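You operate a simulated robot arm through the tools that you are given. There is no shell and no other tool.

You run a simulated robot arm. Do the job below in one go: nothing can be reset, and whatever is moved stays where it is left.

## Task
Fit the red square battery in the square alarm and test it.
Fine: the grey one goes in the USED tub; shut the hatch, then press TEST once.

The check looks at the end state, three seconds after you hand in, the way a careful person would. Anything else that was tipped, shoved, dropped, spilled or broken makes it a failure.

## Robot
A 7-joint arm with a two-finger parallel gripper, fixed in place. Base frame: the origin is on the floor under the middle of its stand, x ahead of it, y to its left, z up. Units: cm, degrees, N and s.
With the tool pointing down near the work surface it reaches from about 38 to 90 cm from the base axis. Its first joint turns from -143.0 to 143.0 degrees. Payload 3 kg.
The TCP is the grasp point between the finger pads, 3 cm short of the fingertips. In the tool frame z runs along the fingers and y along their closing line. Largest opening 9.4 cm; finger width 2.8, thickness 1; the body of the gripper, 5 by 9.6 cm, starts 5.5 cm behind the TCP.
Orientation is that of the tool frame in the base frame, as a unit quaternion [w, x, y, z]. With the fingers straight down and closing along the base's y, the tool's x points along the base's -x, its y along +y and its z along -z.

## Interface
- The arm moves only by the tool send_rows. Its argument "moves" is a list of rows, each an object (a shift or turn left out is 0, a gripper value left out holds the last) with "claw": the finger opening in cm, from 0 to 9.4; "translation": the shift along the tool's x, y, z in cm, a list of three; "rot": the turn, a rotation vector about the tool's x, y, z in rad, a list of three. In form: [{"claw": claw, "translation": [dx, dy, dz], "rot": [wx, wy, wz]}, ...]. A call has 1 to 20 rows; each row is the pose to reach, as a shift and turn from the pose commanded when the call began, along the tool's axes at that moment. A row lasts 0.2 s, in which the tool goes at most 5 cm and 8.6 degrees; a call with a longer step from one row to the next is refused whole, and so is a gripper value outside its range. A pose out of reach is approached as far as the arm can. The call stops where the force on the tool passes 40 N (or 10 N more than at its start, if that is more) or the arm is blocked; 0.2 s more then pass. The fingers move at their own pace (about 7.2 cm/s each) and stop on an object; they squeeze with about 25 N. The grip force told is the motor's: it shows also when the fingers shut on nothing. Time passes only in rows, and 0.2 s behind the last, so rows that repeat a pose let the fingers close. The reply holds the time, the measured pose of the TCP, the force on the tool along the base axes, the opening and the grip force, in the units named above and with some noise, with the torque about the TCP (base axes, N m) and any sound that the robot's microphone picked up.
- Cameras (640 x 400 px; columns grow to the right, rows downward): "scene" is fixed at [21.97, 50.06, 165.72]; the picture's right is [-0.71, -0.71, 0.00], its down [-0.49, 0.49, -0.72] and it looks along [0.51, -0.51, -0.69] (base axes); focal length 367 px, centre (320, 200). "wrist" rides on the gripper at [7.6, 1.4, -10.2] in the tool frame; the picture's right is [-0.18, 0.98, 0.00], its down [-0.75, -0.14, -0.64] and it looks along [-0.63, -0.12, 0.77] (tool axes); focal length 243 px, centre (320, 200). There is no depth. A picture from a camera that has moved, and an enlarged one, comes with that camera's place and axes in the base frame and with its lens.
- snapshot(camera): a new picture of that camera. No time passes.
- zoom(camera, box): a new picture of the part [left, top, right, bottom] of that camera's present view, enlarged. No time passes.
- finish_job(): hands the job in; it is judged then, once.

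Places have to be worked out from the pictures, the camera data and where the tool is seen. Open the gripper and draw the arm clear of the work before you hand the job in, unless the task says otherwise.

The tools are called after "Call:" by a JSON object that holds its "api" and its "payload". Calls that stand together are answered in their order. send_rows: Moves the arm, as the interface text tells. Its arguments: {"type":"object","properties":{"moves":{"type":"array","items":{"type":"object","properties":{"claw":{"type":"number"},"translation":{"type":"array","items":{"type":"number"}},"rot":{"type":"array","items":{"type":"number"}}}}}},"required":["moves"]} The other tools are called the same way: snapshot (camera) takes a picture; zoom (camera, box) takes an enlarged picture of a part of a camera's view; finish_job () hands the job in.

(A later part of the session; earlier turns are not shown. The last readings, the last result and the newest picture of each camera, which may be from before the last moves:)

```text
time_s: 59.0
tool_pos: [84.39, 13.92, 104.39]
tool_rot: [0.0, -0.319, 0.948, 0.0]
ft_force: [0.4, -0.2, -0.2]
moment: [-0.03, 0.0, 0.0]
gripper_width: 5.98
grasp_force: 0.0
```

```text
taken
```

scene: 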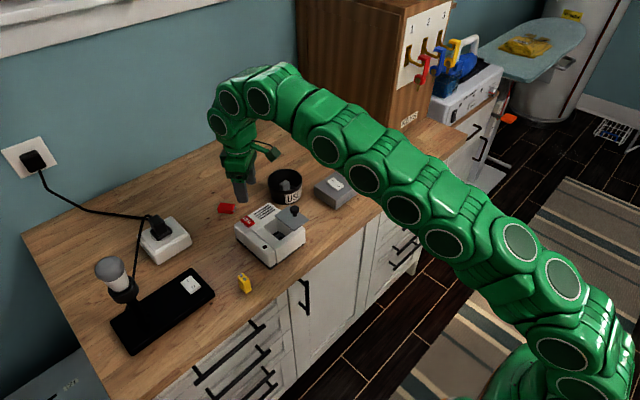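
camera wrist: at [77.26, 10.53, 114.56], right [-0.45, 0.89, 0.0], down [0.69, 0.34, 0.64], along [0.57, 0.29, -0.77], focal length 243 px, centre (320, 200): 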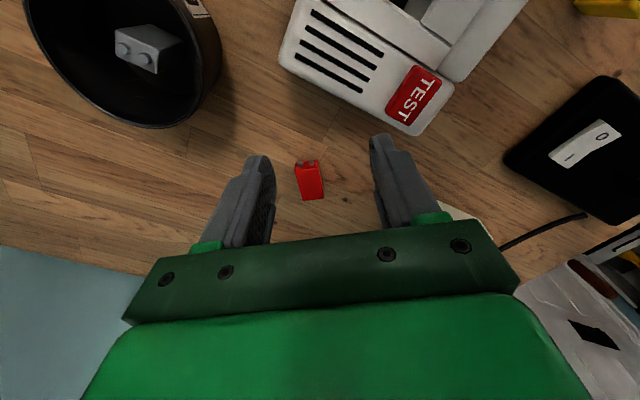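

I enlarge the view of the red battery to fix its place and orientation.

Call:
{"api": "zoom", "payload": {"camera": "wrist", "box": [270, 140, 350, 210]}}

Call:
{"api": "zoom", "payload": {"camera": "scene", "box": [200, 185, 280, 245]}}

```text
5.71 times, centred on (310, 175) of wrist
camera zoom: at [77.26, 10.53, 114.56], right [-0.45, 0.89, 0.0], down [0.69, 0.34, 0.64], along [0.57, 0.29, -0.77], focal length 1386 px, centre (377, 343)
```

zoom: 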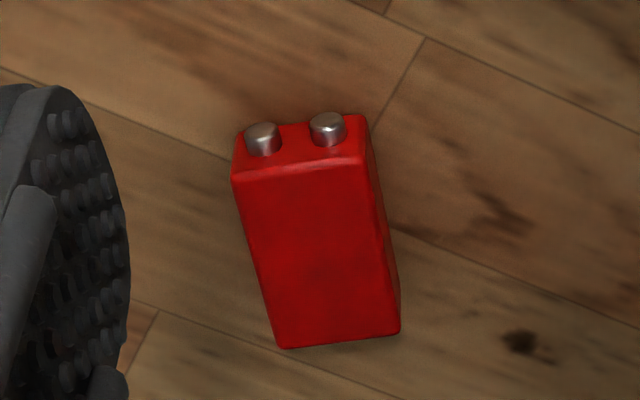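

```text
6.67 times, centred on (240, 215) of scene
camera zoom: at [21.97, 50.06, 165.72], right [-0.71, -0.71, 0.0], down [-0.49, 0.49, -0.72], along [0.51, -0.51, -0.69], focal length 2448 px, centre (853, 100)
```

zoom: 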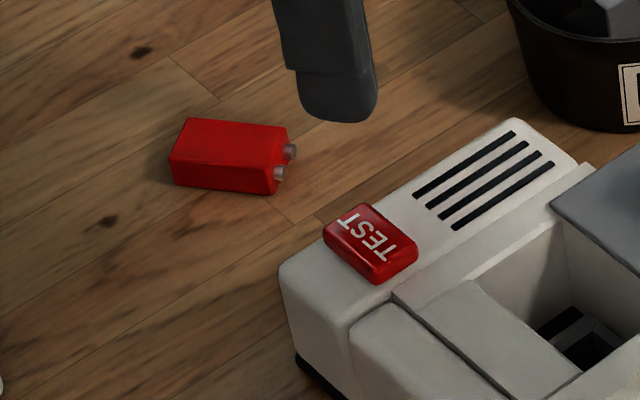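

The battery centre is (92.4, 16.9), r≈94 cm, so I will need a tilted hand to reach it, and it has to be stood upright again. First, in free air over the open counter, I test how far the hand can tilt back toward the robot, since standing it up depends on that.

Call:
{"api": "send_rows", "payload": {"moves": [{"translation": [0.1, 2, -1], "rot": [0, 0, 0.081]}, {"translation": [0.2, 4, -2], "rot": [0, 0, 0.162]}, {"translation": [0.35, 6, -3], "rot": [0, 0, 0.243]}, {"translation": [0.5, 8, -4], "rot": [0, 0, 0.324]}, {"translation": [0.6, 10, -5], "rot": [0, 0, 0.405]}, {"translation": [0.75, 12, -5.6], "rot": [0, 0, 0.486]}, {"translation": [0.85, 14, -5.6], "rot": [0, 0, 0.567]}, {"translation": [0.96, 15.9, -5.6], "rot": [0, 0, 0.649]}, {"translation": [0.96, 15.9, -5.6], "rot": [0, 0, 0.649]}]}}

Call:
{"api": "send_rows", "payload": {"moves": [{"rot": [0, 0.14, 0]}, {"rot": [0, 0.28, 0]}, {"rot": [0, 0.42, 0]}, {"rot": [0, 0.56, 0]}, {"rot": [0, 0.7, 0]}, {"rot": [0, 0.84, 0]}, {"rot": [0, 0.96, 0]}, {"rot": [0, 0.96, 0]}]}}

Call:
{"api": "snapshot", "payload": {"camera": "scene"}}

```text
time_s: 61.0
tool_pos: [73.9, 25.93, 110.06]
tool_rot: [-0.001, 0.0, 1.0, 0.0]
ft_force: [0.0, -0.3, -0.2]
moment: [0.02, 0.02, -0.04]
gripper_width: 6.0
grasp_force: 0.0
```

```text
time_s: 62.8
tool_pos: [57.35, 20.27, 97.93]
tool_rot: [-0.372, 0.0, 0.928, 0.0]
ft_force: [-1.4, 0.2, -0.8]
moment: [0.01, 0.02, 0.0]
gripper_width: 5.99
grasp_force: 0.0
out of reach, approached as far as the arm can: row 2, 3, 4, 5, 6, 7, 8
```

```text
taken
```

scene: 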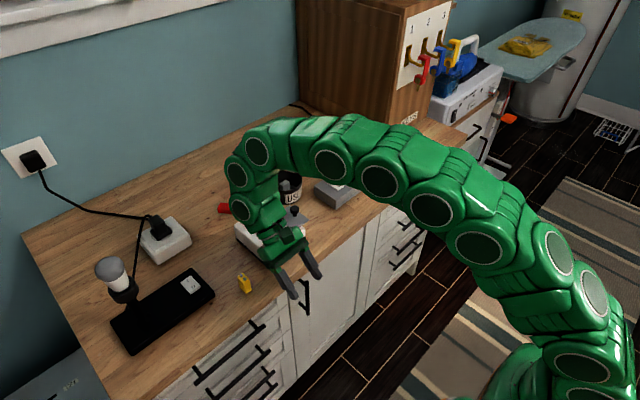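

That pose was out of reach at this radius, and the arm approximated it toward the counter's front edge. I check that nothing was touched, then reverse the tilt.

Call:
{"api": "zoom", "payload": {"camera": "scene", "box": [200, 150, 340, 310]}}

Call:
{"api": "send_rows", "payload": {"moves": [{"rot": [0, -0.12, 0]}, {"rot": [0, -0.26, 0]}, {"rot": [0, -0.4, 0]}, {"rot": [0, -0.54, 0]}, {"rot": [0, -0.68, 0]}, {"rot": [0, -0.82, 0]}, {"rot": [0, -0.96, 0]}, {"rot": [0, -0.96, 0]}]}}

Call:
{"api": "snapshot", "payload": {"camera": "scene"}}

```text
2.50 times, centred on (270, 230) of scene
camera zoom: at [21.97, 50.06, 165.72], right [-0.71, -0.71, 0.0], down [-0.49, 0.49, -0.72], along [0.51, -0.51, -0.69], focal length 918 px, centre (445, 125)
```

zoom: 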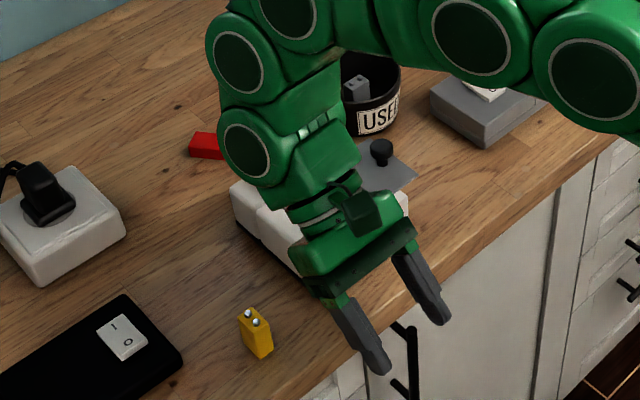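

```text
time_s: 64.6
tool_pos: [57.04, 19.49, 98.31]
tool_rot: [0.099, -0.001, 0.995, 0.0]
ft_force: [0.8, -0.6, 0.1]
moment: [-0.02, 0.02, -0.01]
gripper_width: 6.0
grasp_force: 0.1
```

```text
taken
```

scene: 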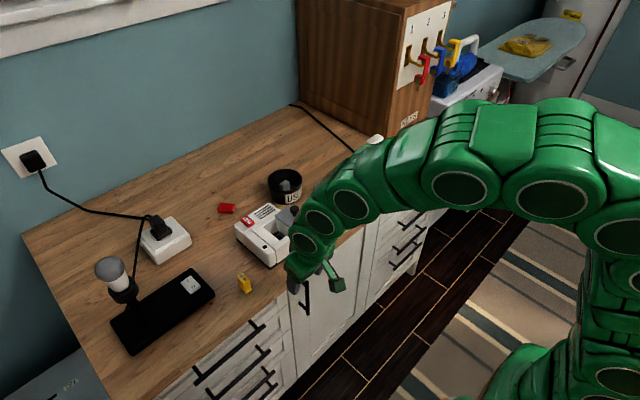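

The alarm looks untouched. The hand is now low in front of the counter at (57, 19.5, 98), tilted 11° outward, so I raise it straight up and level it.

Call:
{"api": "send_rows", "payload": {"moves": [{"translation": [-0.4, 0, -1.96], "rot": [0, 0.05, 0]}, {"translation": [-0.8, 0, -3.92], "rot": [0, 0.1, 0]}, {"translation": [-1.2, 0, -5.88], "rot": [0, 0.15, 0]}, {"translation": [-1.6, 0, -7.84], "rot": [0, 0.199, 0]}, {"translation": [-2.0, 0, -9.8], "rot": [0, 0.199, 0]}, {"translation": [-2.4, 0, -11.8], "rot": [0, 0.199, 0]}, {"translation": [-2.4, 0, -11.8], "rot": [0, 0.199, 0]}]}}

Call:
{"api": "snapshot", "payload": {"camera": "scene"}}

Call:
{"api": "zoom", "payload": {"camera": "scene", "box": [200, 165, 320, 300]}}

```text
time_s: 66.2
tool_pos: [56.93, 19.37, 110.44]
tool_rot: [-0.001, -0.002, 1.0, 0.0]
ft_force: [0.5, 0.8, 0.4]
moment: [0.01, -0.01, 0.01]
gripper_width: 6.0
grasp_force: 0.1
```

```text
taken
```

scene: 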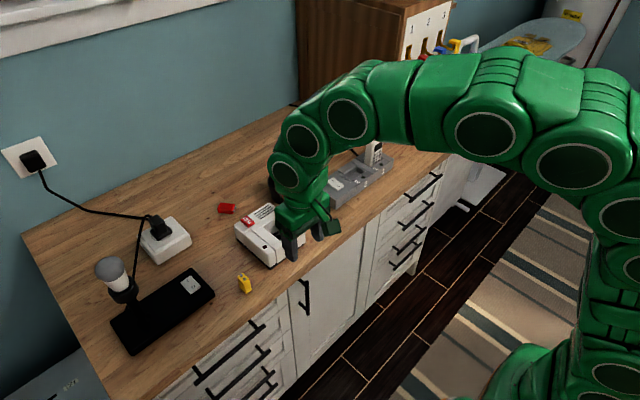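

```text
2.96 times, centred on (260, 232) of scene
camera zoom: at [21.97, 50.06, 165.72], right [-0.71, -0.71, 0.0], down [-0.49, 0.49, -0.72], along [0.51, -0.51, -0.69], focal length 1088 px, centre (498, 104)
```

zoom: 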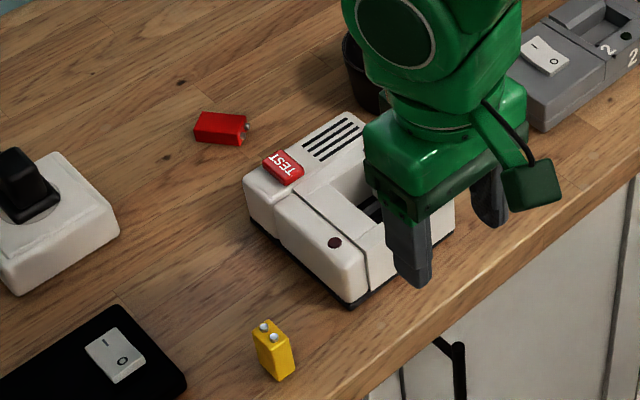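

Everything is as it was. My plan is to pick up the battery with the hand tilted outward, lay it down in the open area in front of the tub, stand it up there with a tilt and then regrip it from above. I first move back toward the battery at height.

Call:
{"api": "send_rows", "payload": {"moves": [{"translation": [-2.9, -0.4, 0.3], "claw": 5}, {"translation": [-5.8, -0.9, 0.6]}, {"translation": [-8.7, -1.3, 0.9]}, {"translation": [-11.6, -1.7, 1.2]}, {"translation": [-14.5, -2.1, 1.5]}, {"translation": [-17.4, -2.6, 1.8]}, {"translation": [-20.3, -3.0, 2.1]}, {"translation": [-23.07, -3.4, 2.4]}, {"translation": [-23.07, -3.4, 2.4]}]}}

Call:
{"api": "snapshot", "payload": {"camera": "wrist"}}

```text
time_s: 68.2
tool_pos: [79.9, 15.71, 108.07]
tool_rot: [-0.001, -0.001, 1.0, 0.0]
ft_force: [-0.4, 0.4, -0.3]
moment: [-0.02, 0.0, 0.01]
gripper_width: 4.99
grasp_force: 0.2
```

```text
taken
camera wrist: at [72.2, 17.22, 118.18], right [0.18, 0.98, 0.0], down [0.75, -0.14, 0.64], along [0.63, -0.12, -0.77], focal length 243 px, centre (320, 200)
```

wrist: 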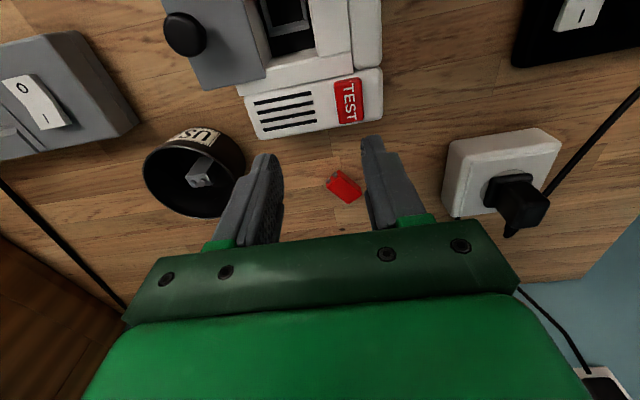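

The red battery is visible behind the alarm and the area is clear. I move to a pre-grasp pose 9 cm back along the approach line, yawed to the battery's axis and tilted 25° outward.

Call:
{"api": "send_rows", "payload": {"moves": [{"translation": [-1.14, -0.19, 0.4], "rot": [-0.0174, -0.0527, -0.0784], "claw": 4.8}, {"translation": [-2.28, -0.37, 0.9], "rot": [-0.0347, -0.1053, -0.1567]}, {"translation": [-3.42, -0.56, 1.5], "rot": [-0.0521, -0.158, -0.2351]}, {"translation": [-4.57, -0.74, 2.2], "rot": [-0.0695, -0.2107, -0.3134]}, {"translation": [-5.71, -0.93, 3.0], "rot": [-0.0868, -0.2633, -0.3918]}, {"translation": [-6.85, -1.11, 3.9], "rot": [-0.1042, -0.316, -0.4701]}, {"translation": [-8.0, -1.3, 4.8], "rot": [-0.1215, -0.3686, -0.5485]}, {"translation": [-9.13, -1.48, 5.78], "rot": [-0.1389, -0.4213, -0.6268]}, {"translation": [-9.13, -1.48, 5.78], "rot": [-0.1389, -0.4213, -0.6268]}]}}

Call:
{"api": "snapshot", "payload": {"camera": "wrist"}}

Call:
{"api": "snapshot", "payload": {"camera": "scene"}}

```text
time_s: 70.2
tool_pos: [89.23, 14.43, 102.12]
tool_rot: [0.204, -0.307, 0.927, 0.068]
ft_force: [-0.3, -0.1, -0.4]
moment: [-0.03, 0.01, -0.02]
gripper_width: 4.79
grasp_force: 0.1
```

```text
taken
camera wrist: at [79.12, 9.03, 108.05], right [-0.45, 0.89, 0.08], down [0.42, 0.13, 0.9], along [0.79, 0.44, -0.43], focal length 243 px, centre (320, 200)
```

wrist: 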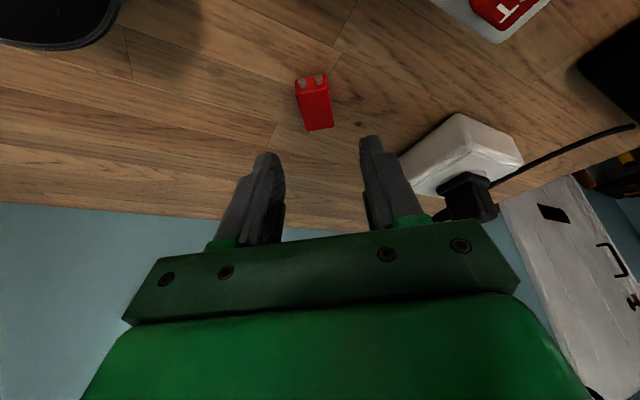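

```text
taken
```

scene: 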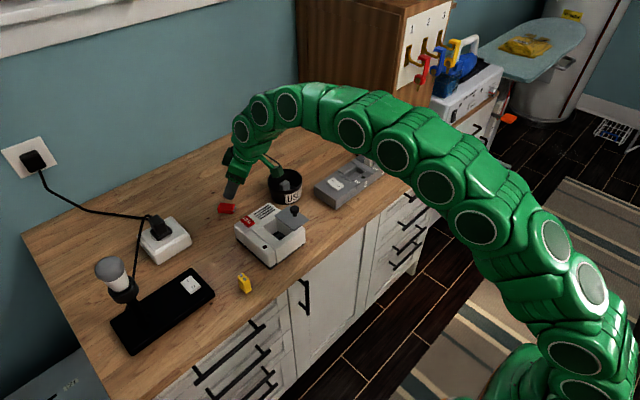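

The pose was reached. I enlarge the view to check that the approach line meets the battery's middle.

Call:
{"api": "zoom", "payload": {"camera": "wrist", "box": [260, 60, 380, 160]}}

```text
4.00 times, centred on (320, 110) of wrist
camera zoom: at [79.12, 9.03, 108.05], right [-0.45, 0.89, 0.08], down [0.42, 0.13, 0.9], along [0.79, 0.44, -0.43], focal length 970 px, centre (320, 560)
```

zoom: 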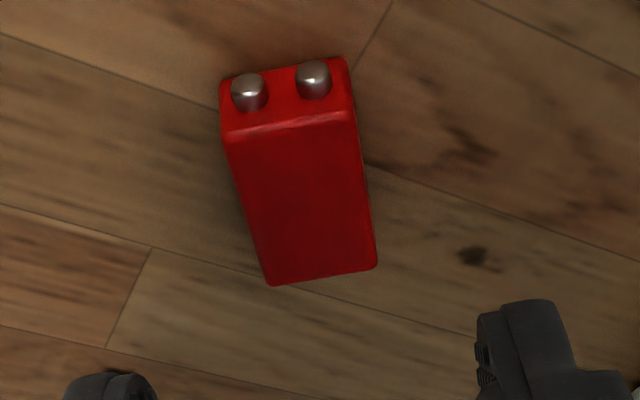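

The approach line is only about 0.26 cm off sideways. I correct it and advance 7.5 cm along the tool axis.

Call:
{"api": "send_rows", "payload": {"moves": [{"translation": [0, -0.26, 1.5]}, {"translation": [0, -0.26, 3]}, {"translation": [0, -0.26, 4.5]}, {"translation": [0, -0.26, 6]}, {"translation": [0, -0.26, 7]}, {"translation": [0, -0.26, 7.5]}, {"translation": [0, -0.26, 7.5]}]}}

Call:
{"api": "snapshot", "payload": {"camera": "wrist"}}

Call:
{"api": "zoom", "payload": {"camera": "wrist", "box": [240, 90, 400, 210]}}

Call:
{"api": "zoom", "payload": {"camera": "scene", "box": [190, 150, 290, 240]}}

```text
time_s: 71.8
tool_pos: [91.77, 16.11, 95.33]
tool_rot: [0.205, -0.305, 0.928, 0.068]
ft_force: [-0.2, 0.8, -0.7]
moment: [-0.02, -0.04, 0.01]
gripper_width: 4.83
grasp_force: 0.1
```

```text
taken
camera wrist: at [81.8, 10.72, 101.26], right [-0.45, 0.89, 0.08], down [0.42, 0.13, 0.9], along [0.79, 0.44, -0.43], focal length 243 px, centre (320, 200)
```

wrist: 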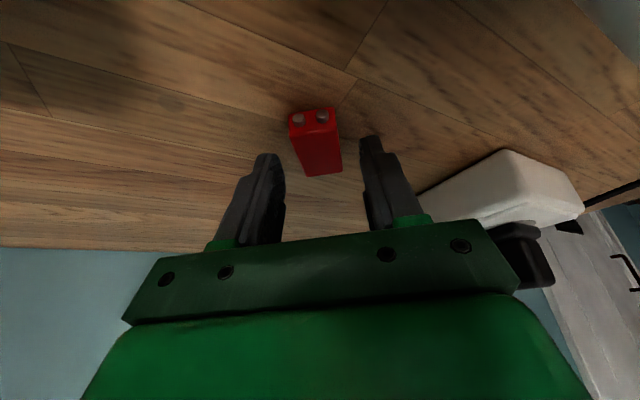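

```text
3.33 times, centred on (320, 150) of wrist
camera zoom: at [81.8, 10.72, 101.26], right [-0.45, 0.89, 0.08], down [0.42, 0.13, 0.9], along [0.79, 0.44, -0.43], focal length 809 px, centre (320, 367)
```

zoom: 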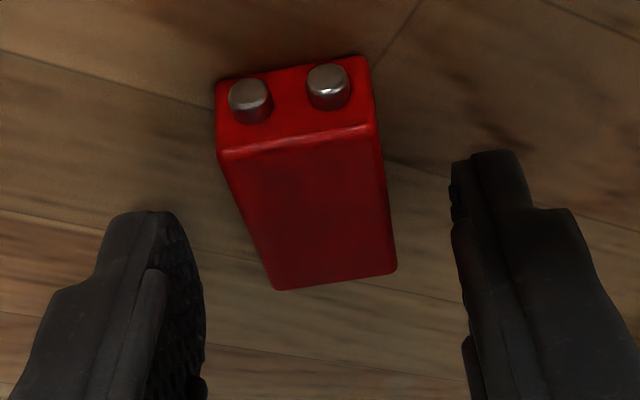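

```text
4.44 times, centred on (240, 195) of scene
camera zoom: at [21.97, 50.06, 165.72], right [-0.71, -0.71, 0.0], down [-0.49, 0.49, -0.72], along [0.51, -0.51, -0.69], focal length 1632 px, centre (676, 222)
```

zoom: 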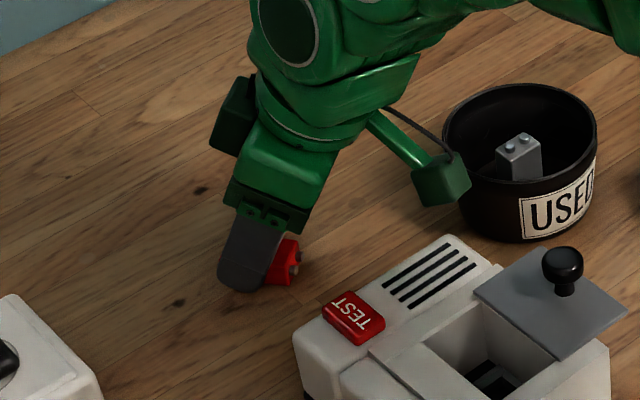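

The fingers straddle the battery with no contact. I advance the last part in small steps, watching for the counter.

Call:
{"api": "send_rows", "payload": {"moves": [{"translation": [0, 0, 0.3]}, {"translation": [0, 0, 0.6]}, {"translation": [0, 0, 0.9]}, {"translation": [0, 0, 1.1]}, {"translation": [0, 0, 1.1]}]}}

```text
time_s: 73.0
tool_pos: [92.05, 16.42, 94.18]
tool_rot: [0.206, -0.306, 0.927, 0.068]
ft_force: [-3.0, -1.7, 6.6]
moment: [-0.2, -0.01, -0.1]
gripper_width: 4.78
grasp_force: 0.1
```

The fingertips touch the counter (6.6 N) at TCP z≈94.15, so the counter is at about z 90.85. I back off slightly and close on the battery's sides.

Call:
{"api": "send_rows", "payload": {"moves": [{"translation": [0, 0, -0.1]}, {"translation": [0, 0, -0.1], "claw": 3.8}, {"translation": [0, 0, -0.1], "claw": 3.0}, {"translation": [0, 0, -0.1], "claw": 2.2}, {"translation": [0, 0, -0.1], "claw": 1.8}, {"translation": [0, 0, -0.1], "claw": 1.8}]}}

Call:
{"api": "zoom", "payload": {"camera": "wrist", "box": [240, 90, 400, 210]}}

Call:
{"api": "zoom", "payload": {"camera": "scene", "box": [190, 150, 290, 240]}}

```text
time_s: 74.4
tool_pos: [92.09, 16.52, 94.27]
tool_rot: [0.204, -0.307, 0.927, 0.069]
ft_force: [0.5, -0.1, 0.3]
moment: [0.03, 0.02, 0.04]
gripper_width: 2.54
grasp_force: 25.3
```

```text
3.33 times, centred on (320, 150) of wrist
camera zoom: at [82.08, 11.01, 100.36], right [-0.45, 0.89, 0.08], down [0.42, 0.13, 0.9], along [0.79, 0.44, -0.43], focal length 809 px, centre (320, 367)
```

zoom: 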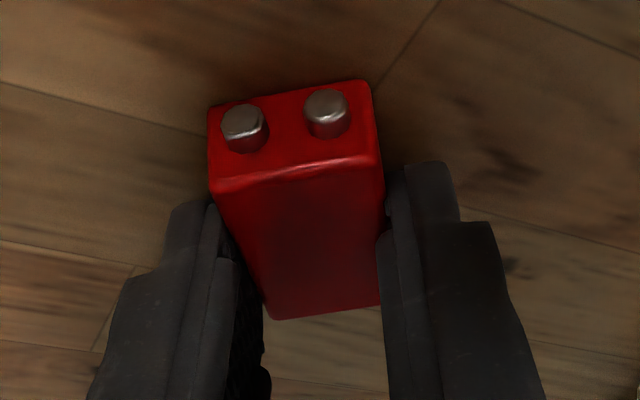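

```text
4.44 times, centred on (240, 195) of scene
camera zoom: at [21.97, 50.06, 165.72], right [-0.71, -0.71, 0.0], down [-0.49, 0.49, -0.72], along [0.51, -0.51, -0.69], focal length 1632 px, centre (676, 222)
```

zoom: 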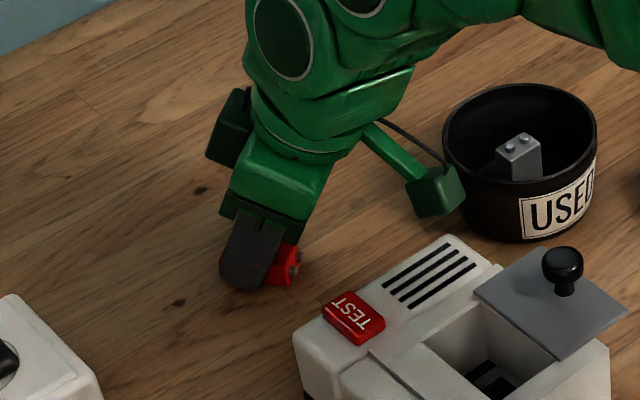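

I have it gripped at 2.54 cm across its width. I lift straight up slowly, first 2 cm, to check the hold.

Call:
{"api": "send_rows", "payload": {"moves": [{"translation": [-0.13, 0, -0.27]}, {"translation": [-0.25, 0, -0.54]}, {"translation": [-0.42, 0, -0.91]}, {"translation": [-0.63, 0, -1.36]}, {"translation": [-0.85, 0, -1.81]}, {"translation": [-0.85, 0, -1.81]}]}}

Call:
{"api": "zoom", "payload": {"camera": "scene", "box": [190, 150, 290, 240]}}

Call:
{"api": "zoom", "payload": {"camera": "wrist", "box": [240, 90, 400, 210]}}

```text
time_s: 75.8
tool_pos: [92.12, 16.45, 96.28]
tool_rot: [0.204, -0.306, 0.927, 0.069]
ft_force: [0.1, -0.1, -0.1]
moment: [0.02, 0.01, -0.02]
gripper_width: 2.58
grasp_force: 25.0
```

```text
4.44 times, centred on (240, 195) of scene
camera zoom: at [21.97, 50.06, 165.72], right [-0.71, -0.71, 0.0], down [-0.49, 0.49, -0.72], along [0.51, -0.51, -0.69], focal length 1632 px, centre (676, 222)
```

zoom: 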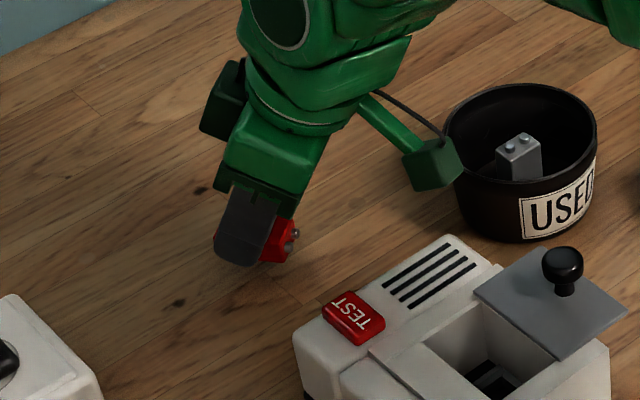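

```text
3.33 times, centred on (320, 150) of wrist
camera zoom: at [82.15, 10.91, 102.35], right [-0.45, 0.89, 0.08], down [0.42, 0.13, 0.9], along [0.79, 0.44, -0.43], focal length 809 px, centre (320, 367)
```

zoom: 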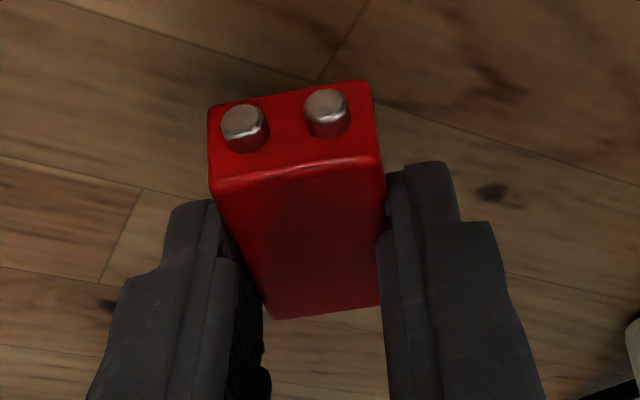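

The hold is solid. I lift further to TCP z≈104.5, well above the alarm's knob.

Call:
{"api": "send_rows", "payload": {"moves": [{"translation": [-0.35, 0, -0.75]}, {"translation": [-0.7, 0, -1.5]}, {"translation": [-1.05, 0, -2.25]}, {"translation": [-1.4, 0, -3.0]}, {"translation": [-1.75, 0, -3.75]}, {"translation": [-2.1, 0, -4.5]}, {"translation": [-2.45, 0, -5.25]}, {"translation": [-2.8, 0, -6.0]}, {"translation": [-3.15, 0, -6.75]}, {"translation": [-3.5, 0, -7.5]}, {"translation": [-3.5, 0, -7.5]}]}}

Call:
{"api": "zoom", "payload": {"camera": "wrist", "box": [240, 90, 400, 210]}}

```text
time_s: 78.2
tool_pos: [92.22, 16.41, 104.6]
tool_rot: [0.204, -0.306, 0.927, 0.068]
ft_force: [0.2, 0.7, -1.2]
moment: [-0.03, -0.01, 0.02]
gripper_width: 2.57
grasp_force: 25.0
```

```text
3.33 times, centred on (320, 150) of wrist
camera zoom: at [82.14, 10.98, 110.63], right [-0.45, 0.89, 0.08], down [0.42, 0.13, 0.9], along [0.79, 0.44, -0.43], focal length 809 px, centre (320, 367)
```

zoom: 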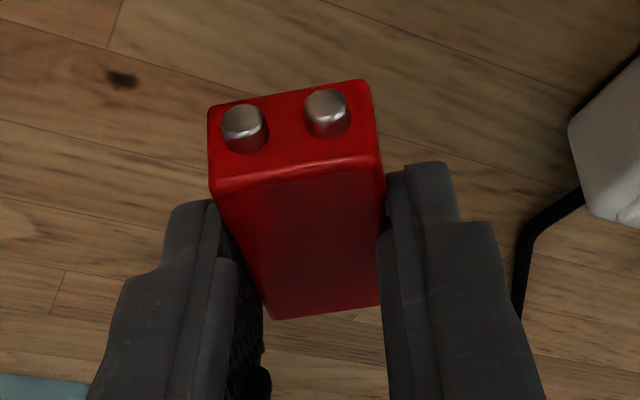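

The battery is still firmly in place. I carry it slowly over to the open area at about (67, -0.5), turning gently so its terminals point straight at the robot.

Call:
{"api": "send_rows", "payload": {"moves": [{"translation": [0.55, 0.02, -0.26], "rot": [0.0054, 0, 0.0115]}, {"translation": [1.37, 0.06, -0.64], "rot": [0.0135, 0, 0.0289]}, {"translation": [2.74, 0.12, -1.28], "rot": [0.0269, 0, 0.0577]}, {"translation": [4.24, 0.19, -1.98], "rot": [0.0417, 0, 0.0895]}, {"translation": [5.75, 0.26, -2.68], "rot": [0.0565, 0, 0.1212]}, {"translation": [7.25, 0.32, -3.38], "rot": [0.0713, 0, 0.153]}, {"translation": [8.76, 0.39, -4.08], "rot": [0.0861, 0, 0.1847]}, {"translation": [10.26, 0.46, -4.79], "rot": [0.101, 0, 0.2165]}, {"translation": [11.76, 0.52, -5.49], "rot": [0.1158, 0, 0.2482]}, {"translation": [13.27, 0.59, -6.19], "rot": [0.1306, 0, 0.28]}, {"translation": [14.77, 0.66, -6.89], "rot": [0.1454, 0, 0.3117]}, {"translation": [16.28, 0.73, -7.59], "rot": [0.1602, 0, 0.3435]}, {"translation": [17.78, 0.79, -8.29], "rot": [0.175, 0, 0.3752]}, {"translation": [19.29, 0.86, -9.0], "rot": [0.1898, 0, 0.407]}, {"translation": [20.79, 0.93, -9.7], "rot": [0.2046, 0, 0.4387]}, {"translation": [22.3, 0.99, -10.4], "rot": [0.2194, 0, 0.4705]}, {"translation": [23.8, 1.06, -11.1], "rot": [0.2342, 0, 0.5023]}, {"translation": [25.17, 1.12, -11.74], "rot": [0.2477, 0, 0.5311]}, {"translation": [26.27, 1.17, -12.25], "rot": [0.2584, 0, 0.5542]}, {"translation": [27.36, 1.22, -12.76], "rot": [0.2692, 0, 0.5773]}]}}

Call:
{"api": "snapshot", "payload": {"camera": "wrist"}}

Call:
{"api": "snapshot", "payload": {"camera": "scene"}}

```text
time_s: 82.4
tool_pos: [67.28, -0.71, 104.6]
tool_rot: [0.215, -0.001, 0.977, 0.0]
ft_force: [-0.3, -0.7, -0.4]
moment: [0.02, 0.01, -0.03]
gripper_width: 2.54
grasp_force: 25.4
```

```text
taken
camera wrist: at [55.88, 0.84, 110.61], right [0.17, 0.98, 0.08], down [0.41, -0.14, 0.9], along [0.9, -0.12, -0.43], focal length 243 px, centre (320, 200)
```

wrist: 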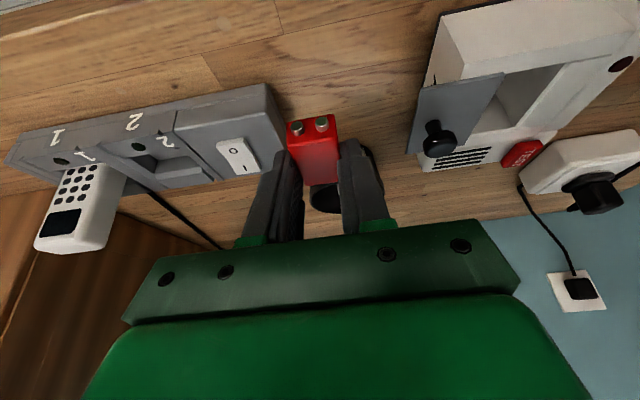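

```text
taken
```

scene: 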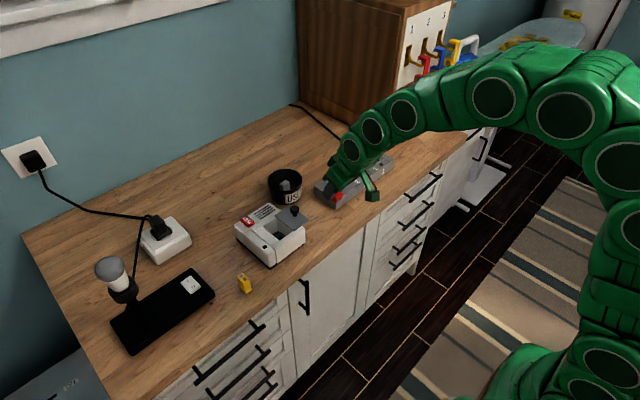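

It arrived with the battery still level. I shift slightly to (66, 0.8), clear of the grey power strip, and lower toward the counter.

Call:
{"api": "send_rows", "payload": {"moves": [{"translation": [0.4, 0.35, -0.2]}, {"translation": [0.85, 0.7, -0.4]}, {"translation": [1.43, 1.36, -0.67]}, {"translation": [2.06, 1.36, 0.69]}, {"translation": [2.7, 1.36, 2.05]}, {"translation": [3.33, 1.36, 3.41]}, {"translation": [3.97, 1.36, 4.77]}, {"translation": [4.6, 1.36, 6.13]}, {"translation": [5.03, 1.36, 7.04]}, {"translation": [5.235, 1.36, 7.49]}, {"translation": [5.235, 1.36, 7.49]}]}}

Call:
{"api": "snapshot", "payload": {"camera": "wrist"}}

Call:
{"api": "zoom", "payload": {"camera": "scene", "box": [270, 140, 400, 260]}}

```text
time_s: 84.8
tool_pos: [65.55, 0.74, 95.59]
tool_rot: [0.215, 0.0, 0.977, -0.001]
ft_force: [0.5, -0.2, -0.5]
moment: [0.0, -0.02, -0.02]
gripper_width: 2.57
grasp_force: 25.3
```

```text
taken
camera wrist: at [54.24, 2.22, 101.62], right [0.17, 0.98, 0.08], down [0.41, -0.14, 0.9], along [0.9, -0.12, -0.43], focal length 243 px, centre (320, 200)
```

wrist: 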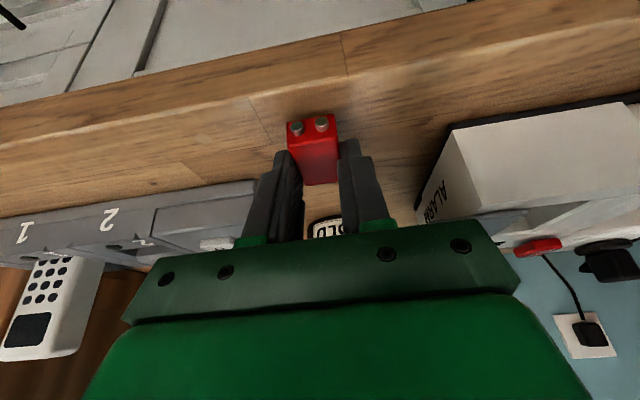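

```text
3.33 times, centred on (335, 200) of scene
camera zoom: at [21.97, 50.06, 165.72], right [-0.71, -0.71, 0.0], down [-0.49, 0.49, -0.72], along [0.51, -0.51, -0.69], focal length 1224 px, centre (270, 200)
```

zoom: 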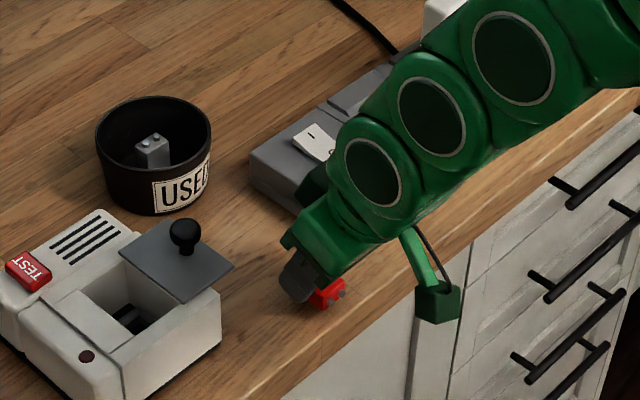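

It's clear of everything. I lower the last 1.35 cm gently until the battery touches the counter.

Call:
{"api": "send_rows", "payload": {"moves": [{"translation": [0.17, 0, 0.36]}, {"translation": [0.34, 0, 0.72]}, {"translation": [0.47, 0, 1.0]}, {"translation": [0.55, 0, 1.18]}, {"translation": [0.57, 0, 1.22]}, {"translation": [0.57, 0, 1.22]}]}}

```text
time_s: 86.2
tool_pos: [65.58, 0.89, 94.36]
tool_rot: [0.215, -0.001, 0.977, 0.0]
ft_force: [0.6, -0.7, -0.1]
moment: [-0.02, -0.03, -0.06]
gripper_width: 2.54
grasp_force: 25.0
```

There is no contact yet, so I lower another 0.15 cm.

Call:
{"api": "send_rows", "payload": {"moves": [{"translation": [0.03, 0, 0.06]}, {"translation": [0.06, 0, 0.13]}, {"translation": [0.06, 0, 0.13]}]}}

```text
time_s: 87.0
tool_pos: [65.65, 0.75, 94.37]
tool_rot: [0.216, -0.001, 0.976, 0.001]
ft_force: [-1.5, -0.9, 17.9]
moment: [-0.04, -0.07, 0.0]
gripper_width: 2.56
grasp_force: 25.4
```

It's on the counter (18 N). I ease off a hair and open to release it flat.

Call:
{"api": "send_rows", "payload": {"moves": [{"translation": [-0.02, 0, -0.04]}, {"translation": [-0.02, 0, -0.04], "claw": 3.2}, {"translation": [-0.02, 0, -0.04], "claw": 4.0}, {"translation": [-0.02, 0, -0.04], "claw": 4.6}, {"translation": [-0.02, 0, -0.04], "claw": 4.6}]}}

Call:
{"api": "snapshot", "payload": {"camera": "wrist"}}

Call:
{"api": "zoom", "payload": {"camera": "wrist", "box": [240, 90, 400, 210]}}

```text
time_s: 88.2
tool_pos: [65.65, 0.87, 94.26]
tool_rot: [0.216, -0.001, 0.976, 0.0]
ft_force: [-4.0, 15.9, 20.7]
moment: [0.11, 0.17, -0.08]
gripper_width: 3.73
grasp_force: 0.0
```

```text
taken
camera wrist: at [54.21, 2.33, 100.3], right [0.17, 0.98, 0.08], down [0.41, -0.14, 0.9], along [0.9, -0.12, -0.43], focal length 243 px, centre (320, 200)
```

wrist: 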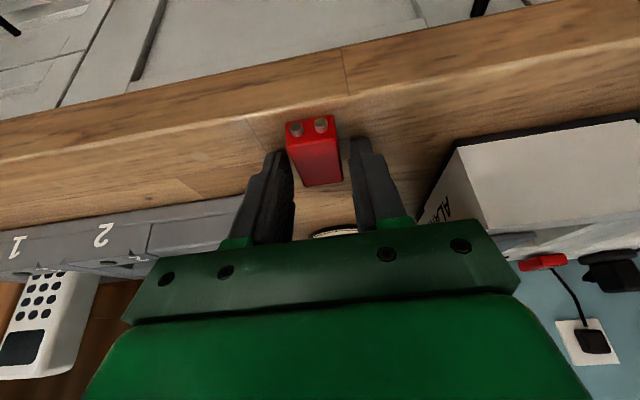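

```text
3.33 times, centred on (320, 150) of wrist
camera zoom: at [54.21, 2.33, 100.3], right [0.17, 0.98, 0.08], down [0.41, -0.14, 0.9], along [0.9, -0.12, -0.43], focal length 809 px, centre (320, 367)
```

zoom: 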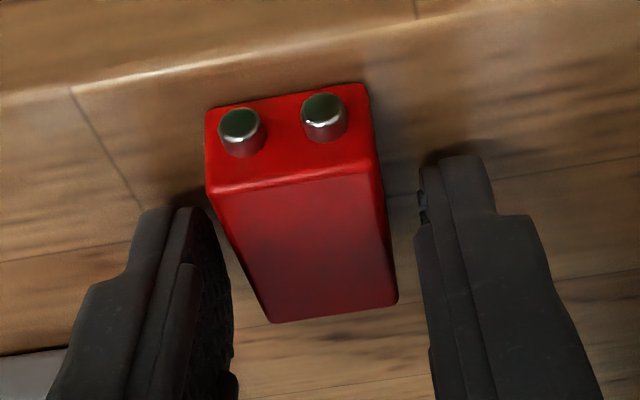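

The battery is free, but the fingertips press on the counter (21 N), which hinders opening. I raise slightly and finish opening.

Call:
{"api": "send_rows", "payload": {"moves": [{"translation": [-0.06, 0, -0.14], "claw": 4.4}, {"translation": [-0.13, 0, -0.27], "claw": 4.6}, {"translation": [-0.21, 0, -0.45], "claw": 4.8}, {"translation": [-0.21, 0, -0.45], "claw": 4.8}]}}

Call:
{"api": "zoom", "payload": {"camera": "wrist", "box": [240, 90, 400, 210]}}

Call:
{"api": "zoom", "payload": {"camera": "scene", "box": [270, 140, 400, 260]}}

```text
time_s: 89.2
tool_pos: [65.64, 0.83, 94.78]
tool_rot: [0.216, -0.001, 0.976, 0.0]
ft_force: [0.2, 0.1, 0.1]
moment: [-0.02, 0.0, 0.02]
gripper_width: 4.8
grasp_force: 0.1
```

```text
3.33 times, centred on (320, 150) of wrist
camera zoom: at [54.24, 2.34, 100.76], right [0.17, 0.98, 0.08], down [0.41, -0.14, 0.9], along [0.9, -0.12, -0.43], focal length 809 px, centre (320, 367)
```

zoom: 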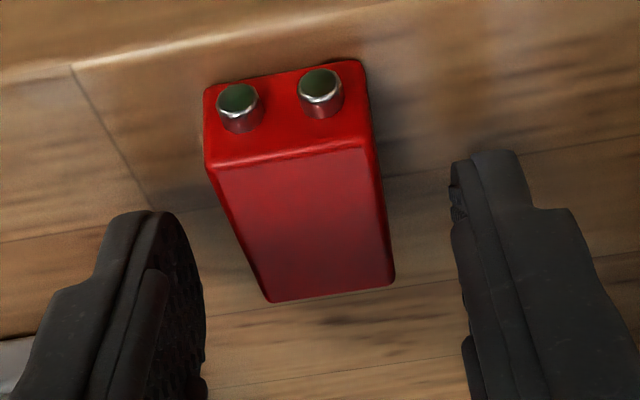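

```text
3.33 times, centred on (335, 200) of scene
camera zoom: at [21.97, 50.06, 165.72], right [-0.71, -0.71, 0.0], down [-0.49, 0.49, -0.72], along [0.51, -0.51, -0.69], focal length 1224 px, centre (270, 200)
```

zoom: 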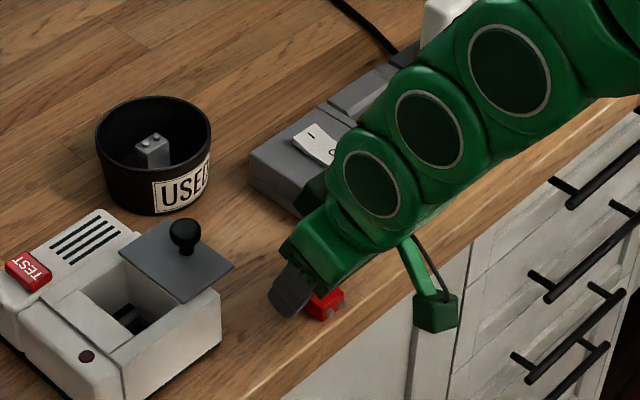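

The battery lies at x 63.8–68.0, y -0.4–2.1, terminals toward the robot. Next I take a steeper grip, raising slightly and tilting the hand to 50° outward near the terminal end.

Call:
{"api": "send_rows", "payload": {"moves": [{"translation": [-0.5, 0, -1.2], "rot": [0, 0, 0]}, {"translation": [-0.3, -0.03, -2.0], "rot": [0, -0.11, 0]}, {"translation": [0, -0.06, -2.5], "rot": [0, -0.22, 0]}, {"translation": [0.2, -0.06, -2.7], "rot": [0, -0.33, 0]}, {"translation": [0.35, -0.06, -2.7], "rot": [0, -0.4363, 0]}, {"translation": [0.35, -0.06, -2.7], "rot": [0, -0.4363, 0]}]}}

Call:
{"api": "snapshot", "payload": {"camera": "wrist"}}

Call:
{"api": "snapshot", "payload": {"camera": "scene"}}

```text
time_s: 90.6
tool_pos: [64.24, 0.89, 97.04]
tool_rot: [0.423, 0.0, 0.906, 0.0]
ft_force: [-0.8, 0.4, -0.1]
moment: [-0.03, 0.0, 0.0]
gripper_width: 4.78
grasp_force: 0.0
```

```text
taken
camera wrist: at [51.23, 2.33, 97.75], right [0.12, 0.98, 0.14], down [-0.01, -0.14, 0.99], along [0.99, -0.12, -0.01], focal length 243 px, centre (320, 200)
```

wrist: 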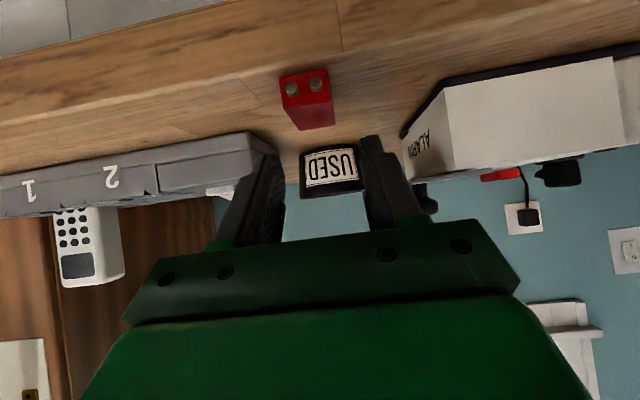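

```text
taken
```

scene: 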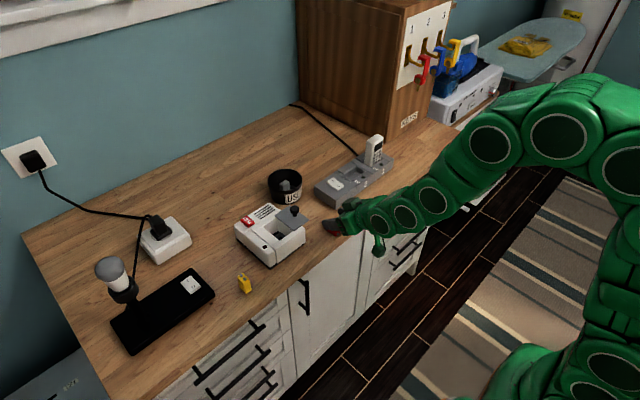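

The steep pose was reached and is centred. I lower straight down around the terminal end, watching for the counter.

Call:
{"api": "send_rows", "payload": {"moves": [{"translation": [0.46, -0.04, 0.39]}, {"translation": [0.92, -0.04, 0.77]}, {"translation": [1.38, -0.04, 1.16]}, {"translation": [1.84, -0.04, 1.54]}, {"translation": [2.15, -0.04, 1.8]}, {"translation": [2.26, -0.04, 1.9]}, {"translation": [2.26, -0.04, 1.9]}]}}

Call:
{"api": "snapshot", "payload": {"camera": "wrist"}}

Call:
{"api": "zoom", "payload": {"camera": "scene", "box": [290, 170, 400, 260]}}

```text
time_s: 92.2
tool_pos: [64.19, 0.76, 94.28]
tool_rot: [0.421, 0.0, 0.907, -0.001]
ft_force: [-0.2, -0.6, 0.1]
moment: [0.02, -0.01, 0.0]
gripper_width: 4.8
grasp_force: 0.0
```

```text
taken
camera wrist: at [51.17, 2.24, 94.92], right [0.12, 0.98, 0.14], down [0.0, -0.14, 0.99], along [0.99, -0.12, -0.01], focal length 243 px, centre (320, 200)
```

wrist: 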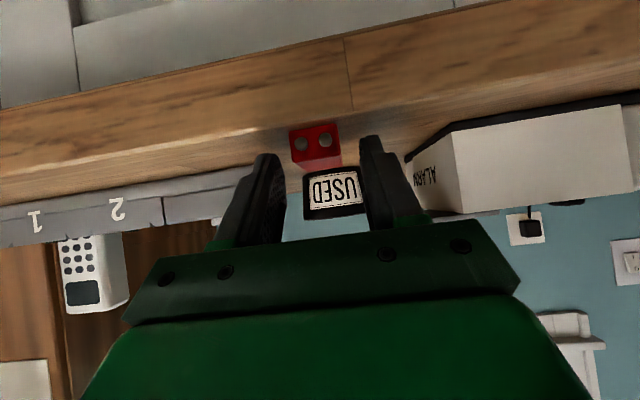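

```text
4.44 times, centred on (345, 215) of scene
camera zoom: at [21.97, 50.06, 165.72], right [-0.71, -0.71, 0.0], down [-0.49, 0.49, -0.72], along [0.51, -0.51, -0.69], focal length 1632 px, centre (209, 133)
```

zoom: 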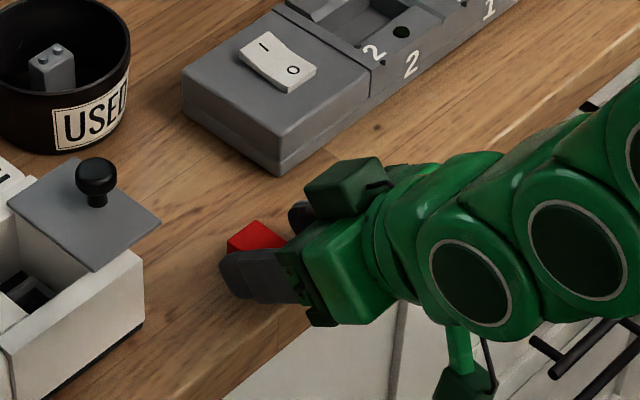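

There's no contact yet at z 94.28. I lower another 0.25 cm.

Call:
{"api": "send_rows", "payload": {"moves": [{"translation": [0.08, 0, 0.06]}, {"translation": [0.15, 0, 0.13]}, {"translation": [0.19, 0, 0.16]}, {"translation": [0.19, 0, 0.16]}]}}

```text
time_s: 93.2
tool_pos: [64.15, 0.69, 94.05]
tool_rot: [0.422, 0.0, 0.907, 0.0]
ft_force: [-16.3, 3.7, 23.3]
moment: [0.06, 0.14, -0.11]
gripper_width: 4.76
grasp_force: 0.1
```

The fingertips touch the counter at z≈94.05. I back off 0.12 cm and close on the battery's sides.

Call:
{"api": "send_rows", "payload": {"moves": [{"translation": [-0.1, 0, -0.08]}, {"translation": [-0.1, 0, -0.08], "claw": 3.8}, {"translation": [-0.1, 0, -0.08], "claw": 3.0}, {"translation": [-0.1, 0, -0.08], "claw": 2.2}, {"translation": [-0.1, 0, -0.08], "claw": 1.8}, {"translation": [-0.1, 0, -0.08], "claw": 1.8}]}}

Call:
{"api": "zoom", "payload": {"camera": "wrist", "box": [240, 90, 400, 210]}}

Call:
{"api": "zoom", "payload": {"camera": "scene", "box": [290, 170, 400, 260]}}

```text
time_s: 94.6
tool_pos: [64.2, 0.72, 94.03]
tool_rot: [0.422, -0.001, 0.907, 0.0]
ft_force: [-0.1, 0.0, 0.2]
moment: [0.03, -0.01, 0.01]
gripper_width: 2.55
grasp_force: 25.1
```

```text
3.33 times, centred on (320, 150) of wrist
camera zoom: at [51.22, 2.27, 94.71], right [0.12, 0.98, 0.14], down [0.0, -0.14, 0.99], along [0.99, -0.12, -0.01], focal length 809 px, centre (320, 367)
```

zoom: 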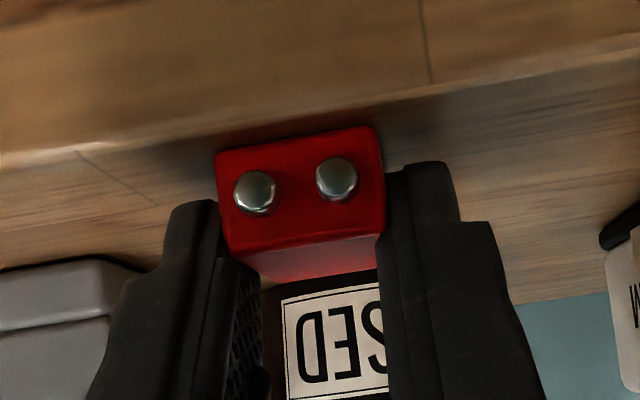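

```text
4.44 times, centred on (345, 215) of scene
camera zoom: at [21.97, 50.06, 165.72], right [-0.71, -0.71, 0.0], down [-0.49, 0.49, -0.72], along [0.51, -0.51, -0.69], focal length 1632 px, centre (209, 133)
```

zoom: 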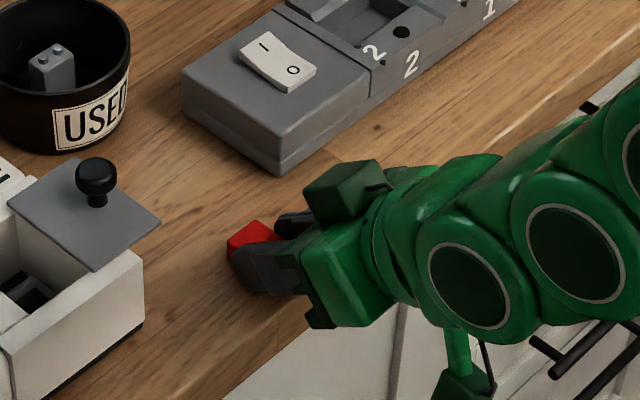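

The grip is good at 2.55 cm. I lift straight up 3.5 cm before rotating.

Call:
{"api": "send_rows", "payload": {"moves": [{"translation": [-0.2, 0, -0.17]}, {"translation": [-0.55, 0, -0.46]}, {"translation": [-0.95, 0, -0.8]}, {"translation": [-1.4, 0, -1.18]}, {"translation": [-1.85, 0, -1.55]}, {"translation": [-2.3, 0, -1.93]}, {"translation": [-2.68, 0, -2.25]}, {"translation": [-2.68, 0, -2.25]}]}}

Call:
{"api": "zoom", "payload": {"camera": "scene", "box": [290, 170, 400, 260]}}

Call:
{"api": "zoom", "payload": {"camera": "wrist", "box": [240, 90, 400, 210]}}

```text
time_s: 96.4
tool_pos: [64.29, 0.6, 97.48]
tool_rot: [0.422, 0.0, 0.907, 0.0]
ft_force: [-0.2, 0.1, -1.3]
moment: [0.03, 0.02, 0.0]
gripper_width: 2.55
grasp_force: 24.1
```

```text
4.44 times, centred on (345, 215) of scene
camera zoom: at [21.97, 50.06, 165.72], right [-0.71, -0.71, 0.0], down [-0.49, 0.49, -0.72], along [0.51, -0.51, -0.69], focal length 1632 px, centre (209, 133)
```

zoom: 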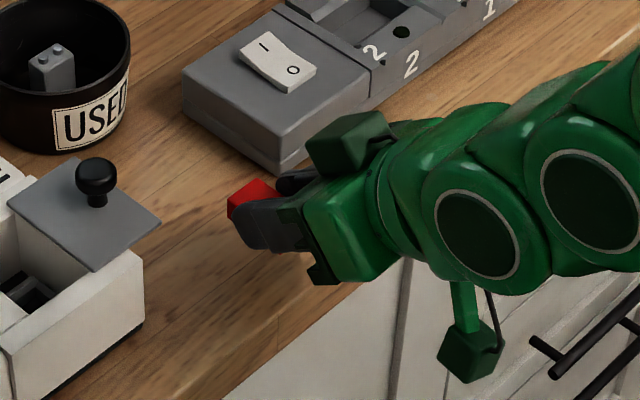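

```text
3.33 times, centred on (320, 150) of wrist
camera zoom: at [51.33, 2.16, 98.17], right [0.12, 0.98, 0.14], down [-0.01, -0.14, 0.99], along [0.99, -0.12, -0.01], focal length 809 px, centre (320, 367)
```

zoom: 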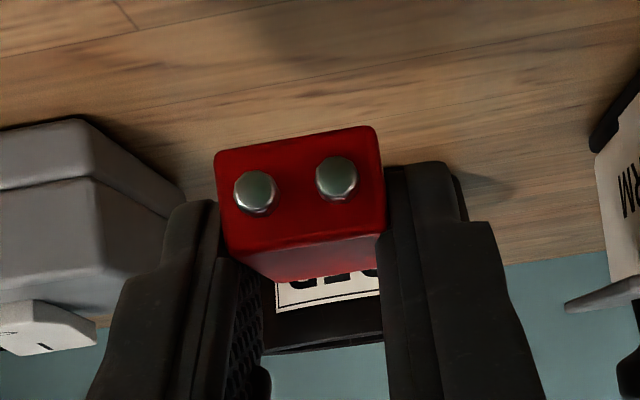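

The battery is held firmly and level. I rotate the hand slowly by 43° (through vertical) while shifting about 2 cm forward, which brings the terminals upward.

Call:
{"api": "send_rows", "payload": {"moves": [{"translation": [-0.07, 0, 0.08], "rot": [0, 0.03, 0]}, {"translation": [-0.16, 0, 0.19], "rot": [0, 0.08, 0]}, {"translation": [-0.28, 0, 0.33], "rot": [0, 0.14, 0]}, {"translation": [-0.4, 0, 0.47], "rot": [0, 0.2, 0]}, {"translation": [-0.52, 0, 0.62], "rot": [0, 0.27, 0]}, {"translation": [-0.64, 0, 0.77], "rot": [0, 0.34, 0]}, {"translation": [-0.77, 0, 0.92], "rot": [0, 0.41, 0]}, {"translation": [-0.9, 0, 1.07], "rot": [0, 0.48, 0]}, {"translation": [-1.03, 0, 1.23], "rot": [0, 0.55, 0]}, {"translation": [-1.16, 0, 1.38], "rot": [0, 0.62, 0]}, {"translation": [-1.3, 0, 1.54], "rot": [0, 0.69, 0]}, {"translation": [-1.41, 0, 1.68], "rot": [0, 0.75, 0]}, {"translation": [-1.41, 0, 1.68], "rot": [0, 0.75, 0]}]}}

Call:
{"api": "zoom", "payload": {"camera": "scene", "box": [260, 130, 400, 260]}}

Call:
{"api": "zoom", "payload": {"camera": "wrist", "box": [240, 90, 400, 210]}}

```text
time_s: 99.2
tool_pos: [66.45, 0.78, 97.56]
tool_rot: [0.059, 0.0, 0.998, 0.0]
ft_force: [0.7, -0.6, -0.8]
moment: [0.02, 0.0, -0.02]
gripper_width: 2.53
grasp_force: 25.1
```

```text
3.08 times, centred on (330, 195) of scene
camera zoom: at [21.97, 50.06, 165.72], right [-0.71, -0.71, 0.0], down [-0.49, 0.49, -0.72], along [0.51, -0.51, -0.69], focal length 1130 px, centre (289, 215)
```

zoom: 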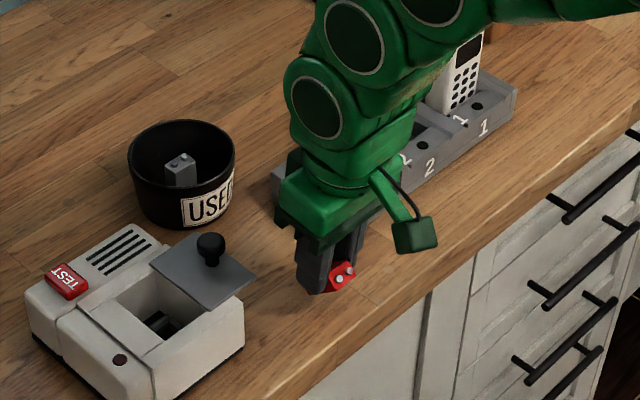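

```text
3.33 times, centred on (320, 150) of wrist
camera zoom: at [57.41, 2.25, 106.72], right [0.18, 0.98, 0.02], down [0.67, -0.14, 0.73], along [0.72, -0.12, -0.69], focal length 809 px, centre (320, 367)
```

zoom: 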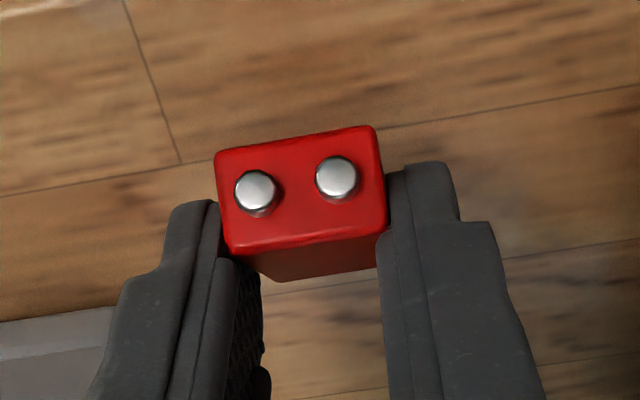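

The battery is now about 43° up and secure. I continue rotating by 26° more, in slow steps.

Call:
{"api": "send_rows", "payload": {"moves": [{"translation": [-0.15, 0, 0.02], "rot": [0, 0.05, 0]}, {"translation": [-0.3, 0, 0.04], "rot": [0, 0.11, 0]}, {"translation": [-0.5, 0, 0.06], "rot": [0, 0.18, 0]}, {"translation": [-0.7, 0, 0.08], "rot": [0, 0.25, 0]}, {"translation": [-0.9, 0, 0.11], "rot": [0, 0.32, 0]}, {"translation": [-1.05, 0, 0.12], "rot": [0, 0.39, 0]}, {"translation": [-1.2, 0, 0.14], "rot": [0, 0.45, 0]}, {"translation": [-1.2, 0, 0.14], "rot": [0, 0.45, 0]}]}}

Call:
{"api": "zoom", "payload": {"camera": "scene", "box": [260, 130, 400, 260]}}

```text
time_s: 101.0
tool_pos: [67.54, 0.8, 97.45]
tool_rot: [-0.165, -0.001, 0.986, -0.001]
ft_force: [-0.1, 0.0, -0.2]
moment: [0.01, 0.0, -0.01]
gripper_width: 2.56
grasp_force: 25.1
```

```text
3.08 times, centred on (330, 195) of scene
camera zoom: at [21.97, 50.06, 165.72], right [-0.71, -0.71, 0.0], down [-0.49, 0.49, -0.72], along [0.51, -0.51, -0.69], focal length 1130 px, centre (289, 215)
```

zoom: 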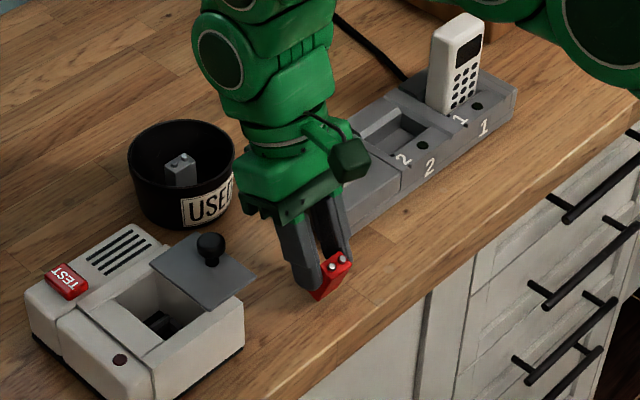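

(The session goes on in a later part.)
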